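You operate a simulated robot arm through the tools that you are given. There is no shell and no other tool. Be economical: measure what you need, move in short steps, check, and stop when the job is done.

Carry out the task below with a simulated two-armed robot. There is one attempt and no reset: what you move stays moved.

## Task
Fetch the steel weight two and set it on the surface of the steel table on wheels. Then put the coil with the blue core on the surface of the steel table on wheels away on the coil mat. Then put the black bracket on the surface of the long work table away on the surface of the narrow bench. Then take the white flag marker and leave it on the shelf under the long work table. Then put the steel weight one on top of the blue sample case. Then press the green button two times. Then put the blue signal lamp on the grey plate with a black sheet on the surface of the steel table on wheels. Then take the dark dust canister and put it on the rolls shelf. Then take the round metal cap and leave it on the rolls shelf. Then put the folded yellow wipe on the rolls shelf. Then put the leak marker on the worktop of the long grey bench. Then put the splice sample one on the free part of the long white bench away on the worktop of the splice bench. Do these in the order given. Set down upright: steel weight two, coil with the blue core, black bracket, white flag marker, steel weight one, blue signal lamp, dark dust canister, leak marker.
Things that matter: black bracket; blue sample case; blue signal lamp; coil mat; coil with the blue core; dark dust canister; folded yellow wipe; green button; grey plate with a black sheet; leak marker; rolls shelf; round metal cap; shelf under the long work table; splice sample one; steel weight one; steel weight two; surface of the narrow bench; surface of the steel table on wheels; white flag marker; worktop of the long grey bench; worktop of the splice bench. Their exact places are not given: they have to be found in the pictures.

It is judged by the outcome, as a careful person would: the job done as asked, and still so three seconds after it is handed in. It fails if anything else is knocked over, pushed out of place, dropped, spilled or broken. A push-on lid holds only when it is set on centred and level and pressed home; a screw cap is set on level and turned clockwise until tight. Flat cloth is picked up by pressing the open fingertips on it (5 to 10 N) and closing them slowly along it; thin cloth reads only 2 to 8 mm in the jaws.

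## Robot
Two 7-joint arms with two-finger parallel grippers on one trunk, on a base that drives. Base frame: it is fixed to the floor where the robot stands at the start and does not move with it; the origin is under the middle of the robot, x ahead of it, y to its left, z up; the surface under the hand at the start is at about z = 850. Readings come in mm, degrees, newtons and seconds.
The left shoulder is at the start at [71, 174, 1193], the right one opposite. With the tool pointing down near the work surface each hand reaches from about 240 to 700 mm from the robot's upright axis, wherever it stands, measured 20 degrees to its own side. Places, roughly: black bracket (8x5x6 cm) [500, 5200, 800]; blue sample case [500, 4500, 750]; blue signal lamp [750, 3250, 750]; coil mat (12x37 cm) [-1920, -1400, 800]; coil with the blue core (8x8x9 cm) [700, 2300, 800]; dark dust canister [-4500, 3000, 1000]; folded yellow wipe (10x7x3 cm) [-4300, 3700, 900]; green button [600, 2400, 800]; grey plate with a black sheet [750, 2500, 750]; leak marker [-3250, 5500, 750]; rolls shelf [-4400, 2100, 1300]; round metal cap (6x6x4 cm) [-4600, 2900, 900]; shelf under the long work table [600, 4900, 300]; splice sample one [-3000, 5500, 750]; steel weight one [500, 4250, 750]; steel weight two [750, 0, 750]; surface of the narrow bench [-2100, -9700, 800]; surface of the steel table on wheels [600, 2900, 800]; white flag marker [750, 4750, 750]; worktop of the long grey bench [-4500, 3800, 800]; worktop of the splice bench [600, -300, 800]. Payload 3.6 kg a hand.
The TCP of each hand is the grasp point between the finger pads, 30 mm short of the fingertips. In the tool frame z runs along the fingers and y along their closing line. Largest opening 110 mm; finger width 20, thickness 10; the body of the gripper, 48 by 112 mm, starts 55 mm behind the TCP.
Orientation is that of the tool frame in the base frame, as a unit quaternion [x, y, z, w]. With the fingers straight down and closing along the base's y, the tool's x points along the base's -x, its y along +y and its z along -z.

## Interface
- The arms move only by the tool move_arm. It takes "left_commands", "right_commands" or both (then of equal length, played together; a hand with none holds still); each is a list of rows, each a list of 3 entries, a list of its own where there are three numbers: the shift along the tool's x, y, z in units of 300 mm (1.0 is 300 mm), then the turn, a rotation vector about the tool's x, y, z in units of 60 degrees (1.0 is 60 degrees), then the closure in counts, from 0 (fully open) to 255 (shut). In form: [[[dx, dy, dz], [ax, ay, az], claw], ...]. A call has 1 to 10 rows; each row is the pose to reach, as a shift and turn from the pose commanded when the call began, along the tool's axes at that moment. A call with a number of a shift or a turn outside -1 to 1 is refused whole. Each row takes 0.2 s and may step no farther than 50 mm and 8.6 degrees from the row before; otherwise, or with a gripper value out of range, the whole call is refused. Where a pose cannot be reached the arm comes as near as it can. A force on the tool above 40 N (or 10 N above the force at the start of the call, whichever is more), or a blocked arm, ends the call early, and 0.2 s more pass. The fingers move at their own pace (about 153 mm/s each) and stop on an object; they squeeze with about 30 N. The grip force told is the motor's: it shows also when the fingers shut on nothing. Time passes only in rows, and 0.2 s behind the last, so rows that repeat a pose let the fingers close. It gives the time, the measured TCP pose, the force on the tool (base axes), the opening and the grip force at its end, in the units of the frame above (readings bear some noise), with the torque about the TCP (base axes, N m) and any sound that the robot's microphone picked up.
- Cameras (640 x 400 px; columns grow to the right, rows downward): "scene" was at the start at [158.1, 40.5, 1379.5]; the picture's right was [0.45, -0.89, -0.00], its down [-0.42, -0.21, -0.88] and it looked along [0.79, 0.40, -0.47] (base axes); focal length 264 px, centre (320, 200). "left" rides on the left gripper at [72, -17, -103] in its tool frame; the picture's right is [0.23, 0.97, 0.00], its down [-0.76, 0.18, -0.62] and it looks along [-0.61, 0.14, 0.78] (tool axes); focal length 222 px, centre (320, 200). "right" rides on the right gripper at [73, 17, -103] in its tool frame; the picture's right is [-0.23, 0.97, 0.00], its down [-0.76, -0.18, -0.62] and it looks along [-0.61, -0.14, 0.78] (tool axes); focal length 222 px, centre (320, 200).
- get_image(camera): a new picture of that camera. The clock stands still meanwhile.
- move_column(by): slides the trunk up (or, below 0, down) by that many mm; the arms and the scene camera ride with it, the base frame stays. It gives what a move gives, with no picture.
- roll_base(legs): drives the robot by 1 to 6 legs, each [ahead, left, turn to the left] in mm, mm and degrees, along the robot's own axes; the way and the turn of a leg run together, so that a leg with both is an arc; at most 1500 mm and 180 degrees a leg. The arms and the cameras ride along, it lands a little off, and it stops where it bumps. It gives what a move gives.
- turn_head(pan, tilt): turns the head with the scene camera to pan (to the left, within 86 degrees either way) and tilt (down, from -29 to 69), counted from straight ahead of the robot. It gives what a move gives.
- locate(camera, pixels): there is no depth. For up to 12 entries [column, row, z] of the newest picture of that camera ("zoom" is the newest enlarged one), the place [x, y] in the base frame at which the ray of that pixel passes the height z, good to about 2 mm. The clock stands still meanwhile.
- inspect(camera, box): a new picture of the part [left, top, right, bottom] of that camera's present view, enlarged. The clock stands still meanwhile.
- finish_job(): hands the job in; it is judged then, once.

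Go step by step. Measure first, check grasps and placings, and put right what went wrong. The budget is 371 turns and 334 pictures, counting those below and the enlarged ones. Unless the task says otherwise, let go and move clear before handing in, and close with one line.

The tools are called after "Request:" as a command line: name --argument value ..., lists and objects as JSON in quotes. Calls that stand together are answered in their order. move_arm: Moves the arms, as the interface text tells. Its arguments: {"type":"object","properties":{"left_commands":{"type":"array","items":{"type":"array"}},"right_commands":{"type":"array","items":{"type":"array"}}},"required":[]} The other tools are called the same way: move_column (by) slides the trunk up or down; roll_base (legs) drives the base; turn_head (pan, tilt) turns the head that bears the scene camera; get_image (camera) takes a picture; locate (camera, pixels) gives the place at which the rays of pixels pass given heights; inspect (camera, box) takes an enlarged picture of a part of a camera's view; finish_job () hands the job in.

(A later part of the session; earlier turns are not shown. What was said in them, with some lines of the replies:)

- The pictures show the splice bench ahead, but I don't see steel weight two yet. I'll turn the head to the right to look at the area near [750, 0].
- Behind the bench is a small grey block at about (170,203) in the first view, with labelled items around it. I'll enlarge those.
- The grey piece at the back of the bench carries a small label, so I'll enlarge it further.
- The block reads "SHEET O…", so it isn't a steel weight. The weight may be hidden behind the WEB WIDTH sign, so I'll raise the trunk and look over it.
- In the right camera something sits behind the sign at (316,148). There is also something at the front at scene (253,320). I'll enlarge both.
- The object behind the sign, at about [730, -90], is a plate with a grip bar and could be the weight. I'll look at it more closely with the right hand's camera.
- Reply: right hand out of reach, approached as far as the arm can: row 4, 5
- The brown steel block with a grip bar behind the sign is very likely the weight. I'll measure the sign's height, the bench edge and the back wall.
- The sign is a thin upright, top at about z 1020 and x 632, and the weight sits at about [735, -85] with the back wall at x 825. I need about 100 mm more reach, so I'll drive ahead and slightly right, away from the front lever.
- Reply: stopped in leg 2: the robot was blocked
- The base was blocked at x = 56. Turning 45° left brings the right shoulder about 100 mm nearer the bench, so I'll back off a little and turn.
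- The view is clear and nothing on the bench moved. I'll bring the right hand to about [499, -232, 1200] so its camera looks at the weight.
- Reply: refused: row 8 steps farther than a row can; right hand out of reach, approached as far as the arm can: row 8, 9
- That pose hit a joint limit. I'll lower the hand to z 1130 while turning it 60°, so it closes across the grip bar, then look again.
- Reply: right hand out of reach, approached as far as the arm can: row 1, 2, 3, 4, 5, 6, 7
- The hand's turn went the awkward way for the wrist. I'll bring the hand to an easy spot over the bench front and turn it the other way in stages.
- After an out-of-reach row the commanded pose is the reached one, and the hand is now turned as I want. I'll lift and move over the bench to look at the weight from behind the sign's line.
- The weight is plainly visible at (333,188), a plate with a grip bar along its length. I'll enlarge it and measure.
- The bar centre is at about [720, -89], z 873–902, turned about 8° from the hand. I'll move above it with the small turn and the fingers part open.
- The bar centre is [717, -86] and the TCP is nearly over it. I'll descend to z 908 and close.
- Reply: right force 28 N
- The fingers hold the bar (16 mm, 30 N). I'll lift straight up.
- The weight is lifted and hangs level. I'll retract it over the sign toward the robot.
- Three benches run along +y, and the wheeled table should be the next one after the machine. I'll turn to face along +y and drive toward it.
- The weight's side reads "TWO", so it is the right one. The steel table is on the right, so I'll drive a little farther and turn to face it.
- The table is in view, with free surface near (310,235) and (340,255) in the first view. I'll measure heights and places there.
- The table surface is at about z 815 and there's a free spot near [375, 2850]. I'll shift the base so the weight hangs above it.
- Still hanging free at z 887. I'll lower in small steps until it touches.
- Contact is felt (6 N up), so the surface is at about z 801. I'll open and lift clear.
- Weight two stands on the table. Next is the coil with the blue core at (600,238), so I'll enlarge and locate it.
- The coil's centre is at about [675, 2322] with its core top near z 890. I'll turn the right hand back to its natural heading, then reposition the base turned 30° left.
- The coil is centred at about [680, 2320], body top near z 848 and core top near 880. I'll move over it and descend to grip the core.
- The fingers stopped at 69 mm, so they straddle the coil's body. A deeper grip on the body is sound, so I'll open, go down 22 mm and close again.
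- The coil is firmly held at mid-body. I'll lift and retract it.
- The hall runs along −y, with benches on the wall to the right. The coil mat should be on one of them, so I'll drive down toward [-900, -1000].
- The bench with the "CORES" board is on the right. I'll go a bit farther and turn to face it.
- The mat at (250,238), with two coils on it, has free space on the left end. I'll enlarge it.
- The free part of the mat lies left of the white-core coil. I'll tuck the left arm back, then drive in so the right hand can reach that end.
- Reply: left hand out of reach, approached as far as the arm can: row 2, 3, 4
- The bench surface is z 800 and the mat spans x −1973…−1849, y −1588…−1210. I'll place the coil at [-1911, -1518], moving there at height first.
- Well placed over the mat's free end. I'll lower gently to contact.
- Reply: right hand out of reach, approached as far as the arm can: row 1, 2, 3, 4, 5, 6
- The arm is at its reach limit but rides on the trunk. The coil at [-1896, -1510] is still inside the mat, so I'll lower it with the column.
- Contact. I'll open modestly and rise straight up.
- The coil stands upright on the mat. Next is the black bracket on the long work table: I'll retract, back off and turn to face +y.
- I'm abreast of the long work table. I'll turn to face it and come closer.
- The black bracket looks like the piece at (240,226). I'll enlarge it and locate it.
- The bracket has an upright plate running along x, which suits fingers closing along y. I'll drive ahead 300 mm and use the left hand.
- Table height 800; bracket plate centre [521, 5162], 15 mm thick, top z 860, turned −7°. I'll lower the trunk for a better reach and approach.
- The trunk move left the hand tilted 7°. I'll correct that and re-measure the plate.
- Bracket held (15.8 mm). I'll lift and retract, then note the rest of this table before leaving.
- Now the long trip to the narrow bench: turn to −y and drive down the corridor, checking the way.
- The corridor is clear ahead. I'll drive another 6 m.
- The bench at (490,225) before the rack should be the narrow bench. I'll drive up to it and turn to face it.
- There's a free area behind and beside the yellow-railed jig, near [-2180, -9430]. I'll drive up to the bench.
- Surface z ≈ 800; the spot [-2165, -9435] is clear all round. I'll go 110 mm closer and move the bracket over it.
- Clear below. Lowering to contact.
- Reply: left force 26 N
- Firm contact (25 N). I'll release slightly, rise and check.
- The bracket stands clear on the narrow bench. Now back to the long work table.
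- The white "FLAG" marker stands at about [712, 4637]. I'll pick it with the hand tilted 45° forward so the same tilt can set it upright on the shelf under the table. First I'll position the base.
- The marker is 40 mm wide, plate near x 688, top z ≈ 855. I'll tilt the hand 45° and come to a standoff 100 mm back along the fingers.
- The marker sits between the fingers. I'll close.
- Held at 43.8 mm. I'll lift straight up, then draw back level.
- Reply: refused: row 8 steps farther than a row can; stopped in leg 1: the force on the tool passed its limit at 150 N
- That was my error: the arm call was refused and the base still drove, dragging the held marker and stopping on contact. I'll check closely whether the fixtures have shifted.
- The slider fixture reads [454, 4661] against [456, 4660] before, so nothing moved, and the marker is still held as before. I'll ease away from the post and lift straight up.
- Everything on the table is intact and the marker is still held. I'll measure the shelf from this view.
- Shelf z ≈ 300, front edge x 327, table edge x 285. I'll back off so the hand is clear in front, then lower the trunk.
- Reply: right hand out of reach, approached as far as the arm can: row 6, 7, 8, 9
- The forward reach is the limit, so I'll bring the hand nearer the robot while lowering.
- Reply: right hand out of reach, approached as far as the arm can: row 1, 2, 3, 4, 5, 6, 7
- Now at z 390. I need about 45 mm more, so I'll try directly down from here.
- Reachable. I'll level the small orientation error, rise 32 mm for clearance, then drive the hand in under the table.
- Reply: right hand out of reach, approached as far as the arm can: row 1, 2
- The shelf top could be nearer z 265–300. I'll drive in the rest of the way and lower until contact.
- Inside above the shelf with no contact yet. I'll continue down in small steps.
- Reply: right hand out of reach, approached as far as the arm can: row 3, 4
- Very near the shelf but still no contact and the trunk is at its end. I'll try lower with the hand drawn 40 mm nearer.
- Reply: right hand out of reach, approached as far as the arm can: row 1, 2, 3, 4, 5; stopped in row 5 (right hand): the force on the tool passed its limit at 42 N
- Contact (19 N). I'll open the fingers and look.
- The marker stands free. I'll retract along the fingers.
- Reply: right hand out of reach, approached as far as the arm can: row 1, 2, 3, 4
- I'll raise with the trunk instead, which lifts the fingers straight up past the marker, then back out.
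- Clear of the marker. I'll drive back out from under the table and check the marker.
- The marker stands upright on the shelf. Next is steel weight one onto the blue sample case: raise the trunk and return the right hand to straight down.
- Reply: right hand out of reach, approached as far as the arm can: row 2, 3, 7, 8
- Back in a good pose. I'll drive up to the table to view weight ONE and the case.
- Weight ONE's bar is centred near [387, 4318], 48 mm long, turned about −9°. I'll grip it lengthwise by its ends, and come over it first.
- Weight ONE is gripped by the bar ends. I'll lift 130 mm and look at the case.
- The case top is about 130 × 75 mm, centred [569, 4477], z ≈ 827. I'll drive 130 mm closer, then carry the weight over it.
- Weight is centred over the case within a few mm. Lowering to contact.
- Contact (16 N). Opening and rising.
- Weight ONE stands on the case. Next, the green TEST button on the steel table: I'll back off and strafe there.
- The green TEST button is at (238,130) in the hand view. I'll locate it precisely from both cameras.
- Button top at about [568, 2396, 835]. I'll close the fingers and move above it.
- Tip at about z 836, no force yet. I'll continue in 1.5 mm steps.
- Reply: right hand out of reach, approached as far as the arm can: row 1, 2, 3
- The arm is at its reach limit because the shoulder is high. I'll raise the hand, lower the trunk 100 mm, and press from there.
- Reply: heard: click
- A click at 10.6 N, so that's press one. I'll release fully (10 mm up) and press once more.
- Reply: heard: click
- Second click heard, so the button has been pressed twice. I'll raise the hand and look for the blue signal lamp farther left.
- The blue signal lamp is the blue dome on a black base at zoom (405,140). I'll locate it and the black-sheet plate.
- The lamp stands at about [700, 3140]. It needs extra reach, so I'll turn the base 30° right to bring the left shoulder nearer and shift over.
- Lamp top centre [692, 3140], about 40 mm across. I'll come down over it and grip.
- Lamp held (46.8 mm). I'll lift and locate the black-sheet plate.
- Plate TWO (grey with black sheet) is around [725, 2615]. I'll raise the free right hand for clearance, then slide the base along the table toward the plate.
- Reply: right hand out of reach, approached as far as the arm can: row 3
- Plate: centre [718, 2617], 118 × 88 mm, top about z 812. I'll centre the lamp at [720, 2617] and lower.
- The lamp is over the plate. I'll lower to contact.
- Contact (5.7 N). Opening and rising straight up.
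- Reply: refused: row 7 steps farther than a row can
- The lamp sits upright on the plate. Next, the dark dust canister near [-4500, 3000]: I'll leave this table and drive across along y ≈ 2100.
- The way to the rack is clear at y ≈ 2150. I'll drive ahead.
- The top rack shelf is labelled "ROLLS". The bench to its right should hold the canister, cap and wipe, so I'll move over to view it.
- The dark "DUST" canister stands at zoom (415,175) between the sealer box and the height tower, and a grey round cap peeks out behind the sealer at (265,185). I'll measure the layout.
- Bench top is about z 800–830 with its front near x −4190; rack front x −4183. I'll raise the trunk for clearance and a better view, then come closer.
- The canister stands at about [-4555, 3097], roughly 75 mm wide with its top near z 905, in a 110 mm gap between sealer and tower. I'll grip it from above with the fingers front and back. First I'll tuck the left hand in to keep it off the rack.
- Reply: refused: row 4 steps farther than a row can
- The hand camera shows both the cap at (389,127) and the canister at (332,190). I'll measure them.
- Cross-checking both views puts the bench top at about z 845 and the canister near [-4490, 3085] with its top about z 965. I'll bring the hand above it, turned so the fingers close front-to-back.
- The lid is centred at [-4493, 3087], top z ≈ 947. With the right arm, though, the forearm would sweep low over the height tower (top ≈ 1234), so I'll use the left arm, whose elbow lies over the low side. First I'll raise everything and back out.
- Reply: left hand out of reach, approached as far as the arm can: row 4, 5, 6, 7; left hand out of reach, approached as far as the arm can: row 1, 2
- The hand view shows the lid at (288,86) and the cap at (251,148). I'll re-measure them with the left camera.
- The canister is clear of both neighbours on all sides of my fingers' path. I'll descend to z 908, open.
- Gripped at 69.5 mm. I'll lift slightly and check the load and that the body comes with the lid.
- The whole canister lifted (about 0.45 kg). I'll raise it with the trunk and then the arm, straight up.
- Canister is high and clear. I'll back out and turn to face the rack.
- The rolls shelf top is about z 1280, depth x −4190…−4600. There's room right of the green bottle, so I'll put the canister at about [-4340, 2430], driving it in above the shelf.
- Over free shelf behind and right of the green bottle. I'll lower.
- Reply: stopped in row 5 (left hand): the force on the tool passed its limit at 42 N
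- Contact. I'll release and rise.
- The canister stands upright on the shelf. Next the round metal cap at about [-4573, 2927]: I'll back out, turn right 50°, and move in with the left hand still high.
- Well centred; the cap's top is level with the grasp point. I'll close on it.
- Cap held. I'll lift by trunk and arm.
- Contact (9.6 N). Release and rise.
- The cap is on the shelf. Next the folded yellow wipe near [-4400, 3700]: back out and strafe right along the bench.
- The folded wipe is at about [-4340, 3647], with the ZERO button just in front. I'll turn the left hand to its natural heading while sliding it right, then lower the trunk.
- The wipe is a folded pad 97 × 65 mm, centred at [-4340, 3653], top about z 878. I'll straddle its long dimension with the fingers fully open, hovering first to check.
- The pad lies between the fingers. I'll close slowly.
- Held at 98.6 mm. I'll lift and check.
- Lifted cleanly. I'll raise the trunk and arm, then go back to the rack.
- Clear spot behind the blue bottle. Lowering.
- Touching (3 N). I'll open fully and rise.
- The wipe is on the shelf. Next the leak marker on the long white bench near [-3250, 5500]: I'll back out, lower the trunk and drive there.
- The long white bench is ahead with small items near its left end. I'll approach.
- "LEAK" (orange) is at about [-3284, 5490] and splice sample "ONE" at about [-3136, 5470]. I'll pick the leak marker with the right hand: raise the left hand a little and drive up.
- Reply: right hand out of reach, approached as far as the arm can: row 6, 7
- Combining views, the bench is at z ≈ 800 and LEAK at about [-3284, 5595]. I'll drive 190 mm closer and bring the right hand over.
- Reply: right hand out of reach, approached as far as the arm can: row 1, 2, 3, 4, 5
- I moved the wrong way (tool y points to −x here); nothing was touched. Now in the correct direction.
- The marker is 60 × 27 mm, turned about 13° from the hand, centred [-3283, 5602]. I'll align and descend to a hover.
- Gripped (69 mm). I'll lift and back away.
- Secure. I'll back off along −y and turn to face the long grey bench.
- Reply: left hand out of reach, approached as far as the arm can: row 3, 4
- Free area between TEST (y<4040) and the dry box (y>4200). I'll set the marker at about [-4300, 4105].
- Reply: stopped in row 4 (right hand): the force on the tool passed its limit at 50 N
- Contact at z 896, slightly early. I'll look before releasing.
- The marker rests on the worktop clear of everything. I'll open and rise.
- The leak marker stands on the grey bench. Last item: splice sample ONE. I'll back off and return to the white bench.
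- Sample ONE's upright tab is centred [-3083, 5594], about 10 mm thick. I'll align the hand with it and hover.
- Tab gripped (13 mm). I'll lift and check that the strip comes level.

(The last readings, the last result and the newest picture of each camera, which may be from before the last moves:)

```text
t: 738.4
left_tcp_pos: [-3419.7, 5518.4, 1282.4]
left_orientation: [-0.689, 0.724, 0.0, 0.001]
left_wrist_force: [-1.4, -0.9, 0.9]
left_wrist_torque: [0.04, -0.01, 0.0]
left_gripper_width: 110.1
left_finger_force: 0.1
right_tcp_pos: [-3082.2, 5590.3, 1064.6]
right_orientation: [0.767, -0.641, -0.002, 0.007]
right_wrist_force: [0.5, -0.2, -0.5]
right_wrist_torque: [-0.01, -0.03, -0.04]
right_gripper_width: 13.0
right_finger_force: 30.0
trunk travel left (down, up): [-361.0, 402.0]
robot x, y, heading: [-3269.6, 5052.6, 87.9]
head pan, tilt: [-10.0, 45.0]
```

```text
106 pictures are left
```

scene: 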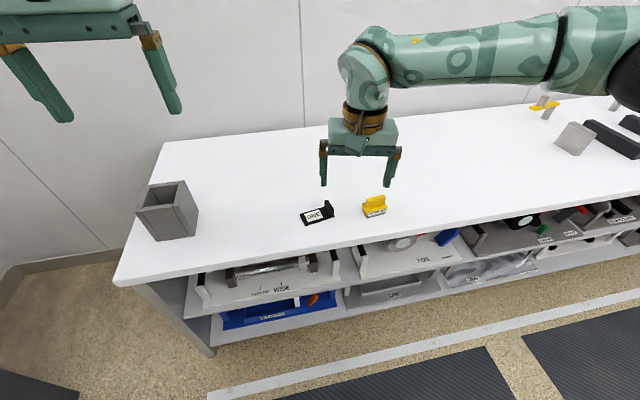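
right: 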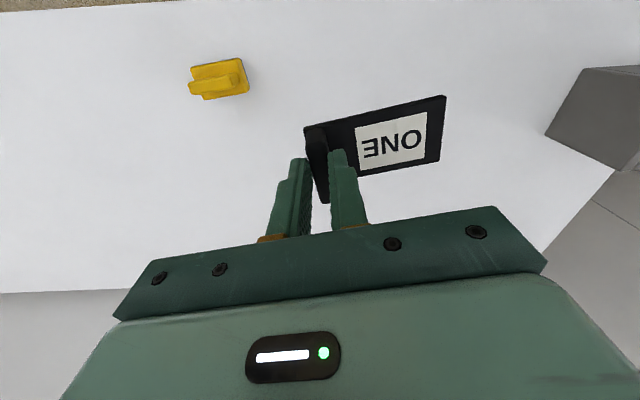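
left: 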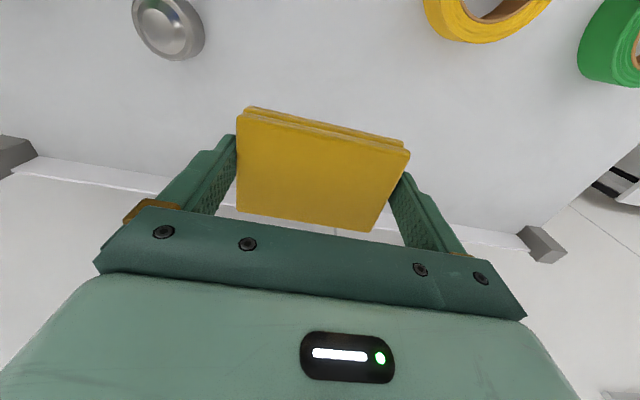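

The strip hangs level. Now the trip to the splice bench: back off, cross to x ≈ −700, then down to y ≈ 0.

Request:
roll_base --legs '[[-850, 0, 0], [0, 0, -88]]'

Request:
turn_head --pan -10 --tilt 15

Request:
get_image --camera "scene"

```text
t: 746.8
left_tcp_pos: [-2837.0, 4321.7, 1282.3]
left_orientation: [0.025, 1.0, -0.001, 0.0]
left_wrist_force: [-0.4, 0.2, -0.5]
left_wrist_torque: [-0.02, -0.03, -0.05]
left_gripper_width: 109.9
left_finger_force: 0.1
right_tcp_pos: [-2764.0, 3983.9, 1063.6]
right_orientation: [-0.087, 0.996, 0.006, -0.004]
right_wrist_force: [-0.1, 0.1, -0.6]
right_wrist_torque: [-0.02, 0.0, 0.01]
right_gripper_width: 13.1
right_finger_force: 29.9
trunk travel left (down, up): [-361.0, 402.0]
robot x, y, heading: [-3309.6, 4173.6, -2.1]
head pan, tilt: [-10.0, 45.0]
```

```text
t: 747.8
left_tcp_pos: [-2836.9, 4320.8, 1282.4]
left_orientation: [0.026, 1.0, -0.001, -0.001]
left_wrist_force: [-0.1, 0.4, 0.2]
left_wrist_torque: [0.01, -0.03, 0.0]
left_gripper_width: 110.0
left_finger_force: 0.1
right_tcp_pos: [-2763.1, 3983.6, 1063.4]
right_orientation: [-0.086, 0.996, 0.006, -0.004]
right_wrist_force: [1.1, 0.4, -1.1]
right_wrist_torque: [0.0, -0.03, -0.01]
right_gripper_width: 12.8
right_finger_force: 30.0
trunk travel left (down, up): [-361.0, 402.0]
robot x, y, heading: [-3308.7, 4175.3, -2.2]
head pan, tilt: [-10.0, 15.0]
```

```text
105 pictures are left
```

scene: 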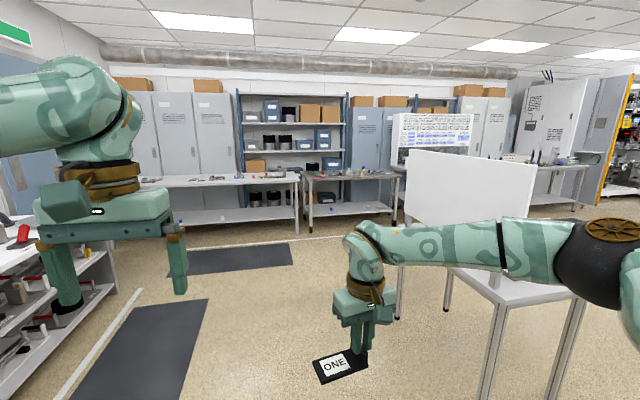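

Request:
locate --camera "scene" --pixels '[[397, 318, 0], [445, 308, 0], [484, 398, 0], [290, 250, 0]]'

```text
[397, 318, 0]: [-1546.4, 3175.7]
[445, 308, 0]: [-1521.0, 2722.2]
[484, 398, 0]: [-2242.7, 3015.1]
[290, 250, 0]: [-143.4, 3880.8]
```

Request:
roll_base --legs '[[0, 0, 2.2], [1500, 0, 0], [1050, 0, 0], [0, 0, -90]]'

Request:
turn_head --pan 0 --tilt 15

Request:
get_image --camera "scene"

```text
t: 764.4
left_tcp_pos: [-595.0, 3689.7, 1282.5]
left_orientation: [0.715, 0.7, -0.001, 0.0]
left_wrist_force: [0.9, -0.4, 0.1]
left_wrist_torque: [-0.03, 0.03, -0.02]
left_gripper_width: 109.9
left_finger_force: 0.1
right_tcp_pos: [-931.4, 3606.0, 1062.8]
right_orientation: [0.631, 0.776, 0.007, 0.001]
right_wrist_force: [-1.0, 0.2, -0.7]
right_wrist_torque: [0.0, 0.01, 0.01]
right_gripper_width: 12.8
right_finger_force: 30.1
trunk travel left (down, up): [-361.0, 402.0]
robot x, y, heading: [-756.5, 4150.6, -90.7]
head pan, tilt: [-10.0, 15.0]
```

```text
t: 765.1
left_tcp_pos: [-595.5, 3690.5, 1282.6]
left_orientation: [0.714, 0.7, -0.001, 0.0]
left_wrist_force: [-0.5, -0.4, 1.3]
left_wrist_torque: [0.04, 0.0, 0.03]
left_gripper_width: 110.0
left_finger_force: 0.0
right_tcp_pos: [-931.2, 3606.3, 1064.0]
right_orientation: [0.631, 0.776, 0.006, 0.002]
right_wrist_force: [-0.1, -0.5, -1.1]
right_wrist_torque: [0.0, 0.02, -0.01]
right_gripper_width: 13.2
right_finger_force: 30.1
trunk travel left (down, up): [-361.0, 402.0]
robot x, y, heading: [-756.5, 4154.4, -90.5]
head pan, tilt: [0.0, 15.0]
```

```text
104 pictures are left
```

scene: 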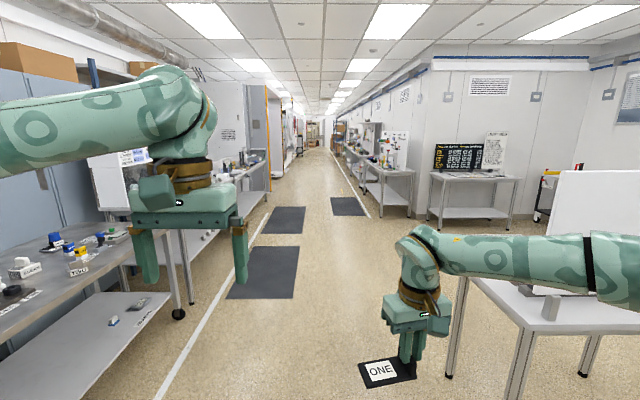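

Clear ahead; I'll shift slightly left and drive down to the splice bench.

Request:
roll_base --legs '[[0, 120, 0.5], [1500, 0, 0], [1500, 0, 0], [1250, 0, 0]]'

Request:
roll_base --legs '[[0, 0, 90]]'

Request:
turn_head --pan 0 --tilt 35

Request:
get_image --camera "scene"

```text
t: 786.0
left_tcp_pos: [-521.6, -480.0, 1282.0]
left_orientation: [0.719, 0.695, -0.001, -0.001]
left_wrist_force: [0.6, 0.3, 0.9]
left_wrist_torque: [0.05, 0.02, 0.0]
left_gripper_width: 110.1
left_finger_force: 0.1
right_tcp_pos: [-857.1, -557.5, 1062.9]
right_orientation: [0.636, 0.772, 0.006, 0.001]
right_wrist_force: [-0.2, -1.0, -0.1]
right_wrist_torque: [0.02, 0.02, 0.01]
right_gripper_width: 12.8
right_finger_force: 29.9
trunk travel left (down, up): [-361.0, 402.0]
robot x, y, heading: [-675.7, -11.3, -91.2]
head pan, tilt: [0.0, 15.0]
```

```text
t: 790.1
left_tcp_pos: [-200.6, 120.6, 1282.7]
left_orientation: [0.042, 0.999, -0.001, 0.0]
left_wrist_force: [0.0, 0.0, 0.3]
left_wrist_torque: [0.0, 0.03, 0.01]
left_gripper_width: 110.0
left_finger_force: 0.1
right_tcp_pos: [-139.3, -219.7, 1062.7]
right_orientation: [-0.071, 0.997, 0.006, -0.005]
right_wrist_force: [-0.9, -0.1, -0.4]
right_wrist_torque: [-0.01, 0.01, 0.01]
right_gripper_width: 12.7
right_finger_force: 29.7
trunk travel left (down, up): [-361.0, 402.0]
robot x, y, heading: [-673.9, -12.8, -3.9]
head pan, tilt: [0.0, 15.0]
```

```text
t: 790.9
left_tcp_pos: [-200.2, 121.6, 1282.1]
left_orientation: [0.042, 0.999, -0.001, 0.001]
left_wrist_force: [-0.6, 0.9, -0.7]
left_wrist_torque: [-0.03, 0.0, -0.02]
left_gripper_width: 110.2
left_finger_force: 0.0
right_tcp_pos: [-139.5, -218.9, 1063.3]
right_orientation: [-0.071, 0.997, 0.006, -0.003]
right_wrist_force: [0.1, 0.7, -1.0]
right_wrist_torque: [-0.04, -0.01, 0.02]
right_gripper_width: 12.8
right_finger_force: 30.2
trunk travel left (down, up): [-361.0, 402.0]
robot x, y, heading: [-676.8, -11.8, -4.1]
head pan, tilt: [0.0, 35.0]
```

```text
103 pictures are left
```

scene: 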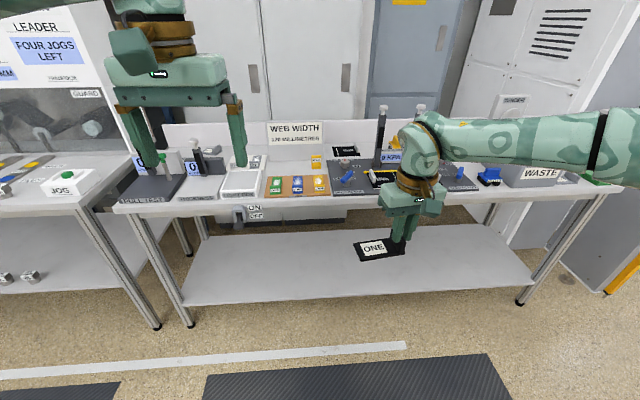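

At the splice bench. There's free worktop in front of the WEB WIDTH sign, near [570, 40]. I'll raise the trunk for clearance and drive up.

Request:
move_column --by 130

Request:
roll_base --legs '[[0, 190, 4], [570, 0, 0]]'

Request:
turn_head --pan -15 --tilt 48

Request:
get_image --camera "scene"

Request:
get_image --camera "right"

```text
t: 792.5
left_tcp_pos: [-200.1, 120.9, 1412.8]
left_orientation: [0.043, 0.999, 0.0, 0.0]
left_wrist_force: [0.0, 0.0, 0.8]
left_wrist_torque: [-0.01, 0.0, 0.03]
left_gripper_width: 110.0
left_finger_force: 0.1
right_tcp_pos: [-151.1, -218.9, 1226.7]
right_orientation: [-0.07, 0.997, 0.0, 0.028]
right_wrist_force: [-0.1, -0.6, -1.2]
right_wrist_torque: [-0.02, 0.04, 0.01]
right_gripper_width: 13.1
right_finger_force: 29.9
trunk travel left (down, up): [-491.0, 272.0]
robot x, y, heading: [-676.4, -10.5, -4.1]
head pan, tilt: [0.0, 35.0]
```

```text
t: 796.8
left_tcp_pos: [352.8, 341.7, 1412.9]
left_orientation: [0.006, 1.0, -0.001, 0.0]
left_wrist_force: [-0.3, -0.1, 0.6]
left_wrist_torque: [0.02, -0.01, 0.01]
left_gripper_width: 110.1
left_finger_force: 0.0
right_tcp_pos: [426.8, 5.8, 1224.8]
right_orientation: [-0.108, 0.994, 0.002, 0.028]
right_wrist_force: [0.3, 0.1, -0.4]
right_wrist_torque: [-0.04, 0.04, 0.0]
right_gripper_width: 13.0
right_finger_force: 30.1
trunk travel left (down, up): [-491.0, 272.0]
robot x, y, heading: [-108.8, 176.4, -0.1]
head pan, tilt: [0.0, 35.0]
```

```text
t: 797.6
left_tcp_pos: [353.4, 340.8, 1412.1]
left_orientation: [0.006, 1.0, -0.001, 0.001]
left_wrist_force: [-0.3, 0.9, 0.5]
left_wrist_torque: [0.01, 0.04, -0.02]
left_gripper_width: 110.0
left_finger_force: 0.1
right_tcp_pos: [427.6, 6.9, 1226.4]
right_orientation: [-0.108, 0.994, 0.002, 0.028]
right_wrist_force: [0.1, -0.5, -1.2]
right_wrist_torque: [-0.01, 0.0, -0.01]
right_gripper_width: 13.0
right_finger_force: 30.0
trunk travel left (down, up): [-491.0, 272.0]
robot x, y, heading: [-108.1, 177.3, 0.4]
head pan, tilt: [-15.0, 48.0]
```

```text
102 pictures are left
```

scene: 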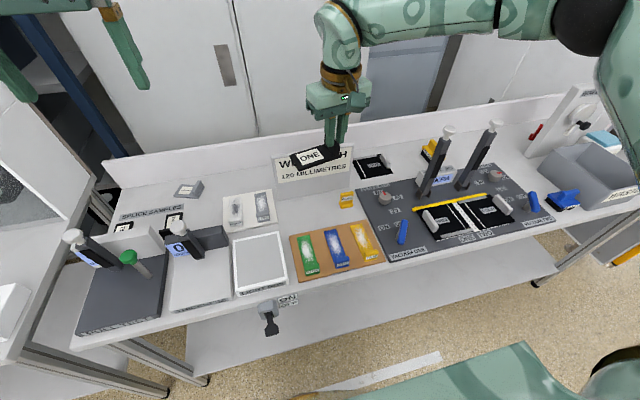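

```text
101 pictures are left
```

right: 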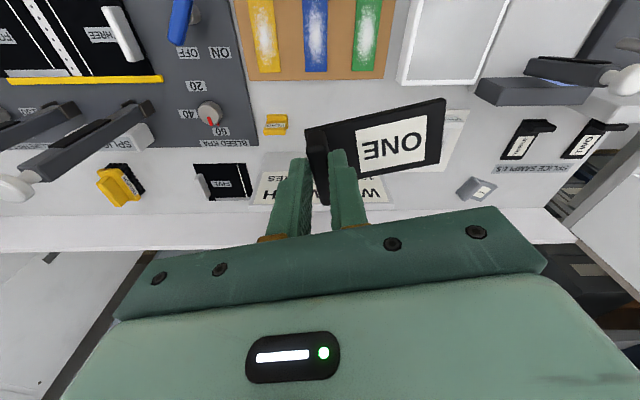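

Request:
locate --camera "scene" --pixels '[[278, 200, 850], [350, 187, 850], [277, 222, 850], [272, 192, 850], [290, 236, 850], [367, 219, 850], [340, 207, 850], [310, 215, 850], [290, 228, 850]]'

Request:
inspect --camera "scene" --box '[220, 140, 400, 260]'

```text
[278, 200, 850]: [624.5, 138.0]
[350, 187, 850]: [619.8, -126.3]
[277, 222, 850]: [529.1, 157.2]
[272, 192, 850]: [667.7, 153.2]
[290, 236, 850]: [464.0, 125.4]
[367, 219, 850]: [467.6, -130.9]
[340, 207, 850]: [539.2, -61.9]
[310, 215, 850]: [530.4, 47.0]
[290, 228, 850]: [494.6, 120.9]
```

```text
3.33 times, centred on (310, 200) of scene
```

zoom: 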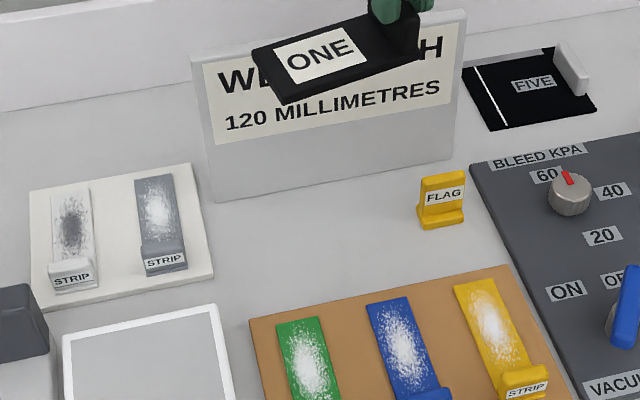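

The free area spans x 470–620, y −60…125. I'll drive 80 mm closer, lower the trunk, then bring the tab to [545, −5].

Request:
roll_base --legs '[[80, 0, 0]]'

Request:
move_column --by -140

```text
t: 798.6
left_tcp_pos: [433.4, 341.3, 1414.1]
left_orientation: [0.006, 1.0, -0.001, 0.002]
left_wrist_force: [-0.1, -0.6, 0.5]
left_wrist_torque: [-0.04, -0.01, 0.01]
left_gripper_width: 109.9
left_finger_force: 0.1
right_tcp_pos: [507.8, 6.6, 1225.3]
right_orientation: [-0.108, 0.994, 0.002, 0.028]
right_wrist_force: [0.3, 0.0, -1.6]
right_wrist_torque: [-0.01, 0.02, -0.03]
right_gripper_width: 13.1
right_finger_force: 30.0
trunk travel left (down, up): [-491.0, 272.0]
robot x, y, heading: [-29.4, 176.1, 0.2]
head pan, tilt: [-15.0, 48.0]
```

```text
t: 800.3
left_tcp_pos: [434.0, 341.0, 1273.5]
left_orientation: [0.005, 1.0, -0.001, 0.001]
left_wrist_force: [0.6, -0.2, 0.6]
left_wrist_torque: [0.01, -0.03, 0.01]
left_gripper_width: 109.9
left_finger_force: 0.0
right_tcp_pos: [509.0, 6.8, 1086.1]
right_orientation: [-0.109, 0.994, 0.002, 0.029]
right_wrist_force: [-0.4, -0.2, 0.3]
right_wrist_torque: [-0.03, 0.0, -0.01]
right_gripper_width: 13.1
right_finger_force: 30.1
trunk travel left (down, up): [-351.0, 412.0]
robot x, y, heading: [-31.1, 173.4, 0.1]
head pan, tilt: [-15.0, 48.0]
```

Request:
move_arm --right_commands '[[[-0.05, -0.03, 0], [0, 0.03, 0.04], 255], [[-0.108, -0.065, 0.05], [0, 0.053, 0.1], 255], [[-0.108, -0.065, 0.2], [0, 0.053, 0.2], 255], [[-0.108, -0.065, 0.35], [0, 0.053, 0.21], 255], [[-0.108, -0.065, 0.5], [0, 0.053, 0.21], 255]]'

Request:
get_image --camera "right"

Request:
inspect --camera "scene" --box '[200, 140, 440, 290]'

```text
t: 801.5
left_tcp_pos: [433.5, 341.3, 1272.7]
left_orientation: [0.005, 1.0, -0.001, 0.0]
left_wrist_force: [-0.2, 0.0, 0.1]
left_wrist_torque: [-0.02, 0.01, 0.01]
left_gripper_width: 110.0
left_finger_force: 0.0
right_tcp_pos: [551.1, -6.8, 939.2]
right_orientation: [0.003, 1.0, 0.003, 0.0]
right_wrist_force: [-0.1, 0.6, -0.1]
right_wrist_torque: [0.0, -0.03, 0.03]
right_gripper_width: 12.8
right_finger_force: 29.8
trunk travel left (down, up): [-351.0, 412.0]
robot x, y, heading: [-26.8, 174.9, -0.1]
head pan, tilt: [-15.0, 48.0]
```

```text
99 pictures are left
```

right: 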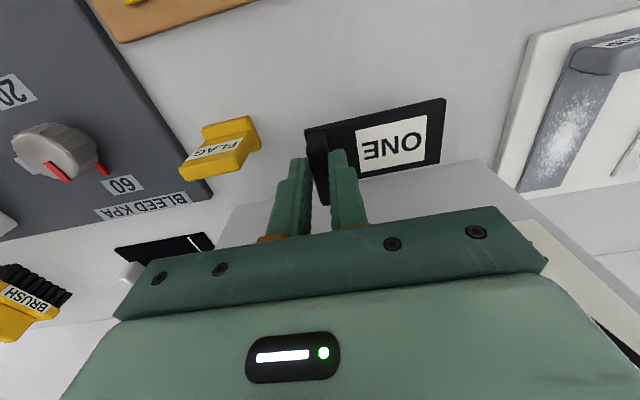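

```text
2.67 times, centred on (320, 215) of scene
```

zoom: 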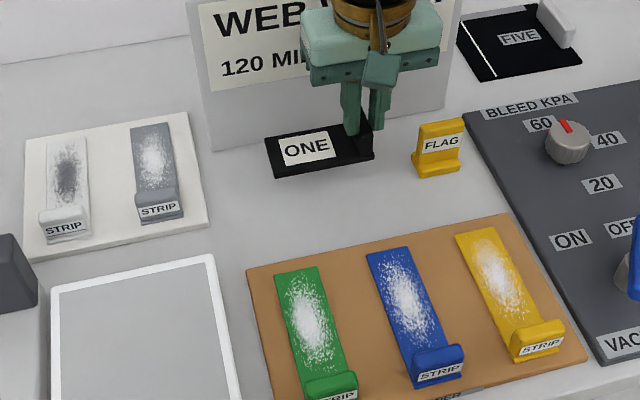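

Good position; I'll shift 10 mm away from the sign and flag, and lower to contact.

Request:
move_arm --right_commands '[[[0.033, 0.03, 0.02], [0, 0, 0], 255], [[0.033, 0.03, 0.08], [0, 0, 0], 255], [[0.033, 0.03, 0.13], [0, 0, 0], 255], [[0.033, 0.03, 0.145], [0, 0, 0], 255], [[0.033, 0.03, 0.153], [0, 0, 0], 255], [[0.033, 0.03, 0.16], [0, 0, 0], 255]]'

```text
t: 802.9
left_tcp_pos: [431.5, 343.5, 1273.2]
left_orientation: [0.004, 1.0, -0.001, 0.002]
left_wrist_force: [0.1, -0.5, 0.5]
left_wrist_torque: [0.0, -0.01, 0.02]
left_gripper_width: 109.9
left_finger_force: 0.1
right_tcp_pos: [541.6, 5.6, 891.0]
right_orientation: [0.002, 1.0, 0.003, 0.002]
right_wrist_force: [2.7, 1.4, 27.7]
right_wrist_torque: [-0.01, -0.1, 0.02]
right_gripper_width: 13.2
right_finger_force: 30.2
trunk travel left (down, up): [-351.0, 412.0]
robot x, y, heading: [-28.3, 173.1, 0.2]
head pan, tilt: [-15.0, 48.0]
```

Contact at z 891. I'll release and rise.

Request:
move_arm --right_commands '[[[0, 0, -0.006], [0, 0, 0], 200], [[0, 0, -0.006], [0, 0, 0], 160], [[0, 0, -0.1], [0, 0, 0], 160], [[0, 0, -0.25], [0, 0, 0], 160], [[0, 0, -0.4], [0, 0, 0], 120], [[0.1, 0, -0.52], [0, 0, 0], 60], [[0.25, 0, -0.55], [0, 0, 0], 0], [[0.4, 0, -0.55], [0, 0, 0], 0]]'

Request:
inspect --camera "scene" --box '[200, 140, 440, 290]'

Request:
get_image --camera "scene"

```text
t: 804.7
left_tcp_pos: [431.7, 341.0, 1272.0]
left_orientation: [0.005, 1.0, -0.001, 0.001]
left_wrist_force: [0.7, -0.2, 0.6]
left_wrist_torque: [0.0, -0.01, 0.01]
left_gripper_width: 110.1
left_finger_force: 0.2
right_tcp_pos: [423.1, 5.7, 1057.1]
right_orientation: [0.001, 1.0, 0.002, 0.001]
right_wrist_force: [0.0, -0.9, -0.5]
right_wrist_torque: [0.03, 0.0, -0.02]
right_gripper_width: 110.1
right_finger_force: 0.0
trunk travel left (down, up): [-351.0, 412.0]
robot x, y, heading: [-31.8, 178.0, 0.2]
head pan, tilt: [-15.0, 48.0]
```

```text
2.67 times, centred on (320, 215) of scene
```

zoom: 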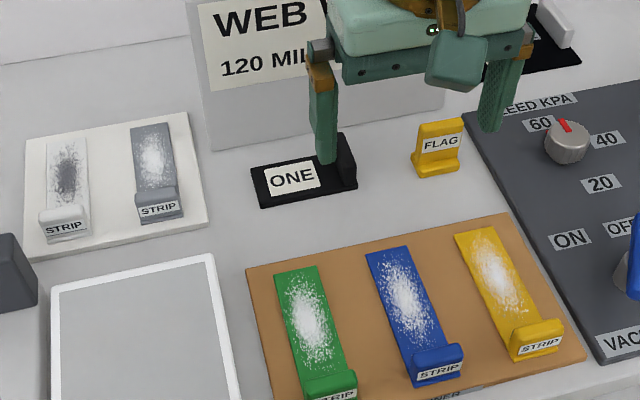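

```text
96 pictures are left
```

scene: 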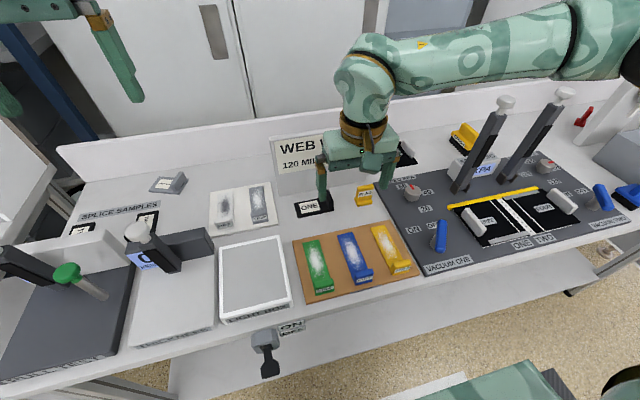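

Sample ONE lies flat on the splice bench worktop and both hands are clear. I'll back away slightly, then hand in.

Request:
roll_base --legs '[[-300, 0, 0]]'

Request:
finish_job

```text
t: 806.7
left_tcp_pos: [136.6, 339.6, 1272.5]
left_orientation: [0.007, 1.0, -0.001, 0.0]
left_wrist_force: [-0.6, 0.0, -0.7]
left_wrist_torque: [0.02, -0.03, 0.01]
left_gripper_width: 110.3
left_finger_force: 0.1
right_tcp_pos: [124.0, 4.7, 1057.0]
right_orientation: [0.003, 1.0, 0.003, 0.001]
right_wrist_force: [-1.1, 0.4, -0.2]
right_wrist_torque: [0.01, 0.0, 0.02]
right_gripper_width: 110.1
right_finger_force: 0.1
trunk travel left (down, up): [-351.0, 412.0]
robot x, y, heading: [-328.2, 175.7, 0.0]
head pan, tilt: [-15.0, 48.0]
```

```text
The job is handed in.
```

All twelve tasks are done in the order given and the job is handed in; one slip dragged the held white flag marker into a fixture on the long work table, but the fixture had not moved and the marker now stands upright on its shelf.
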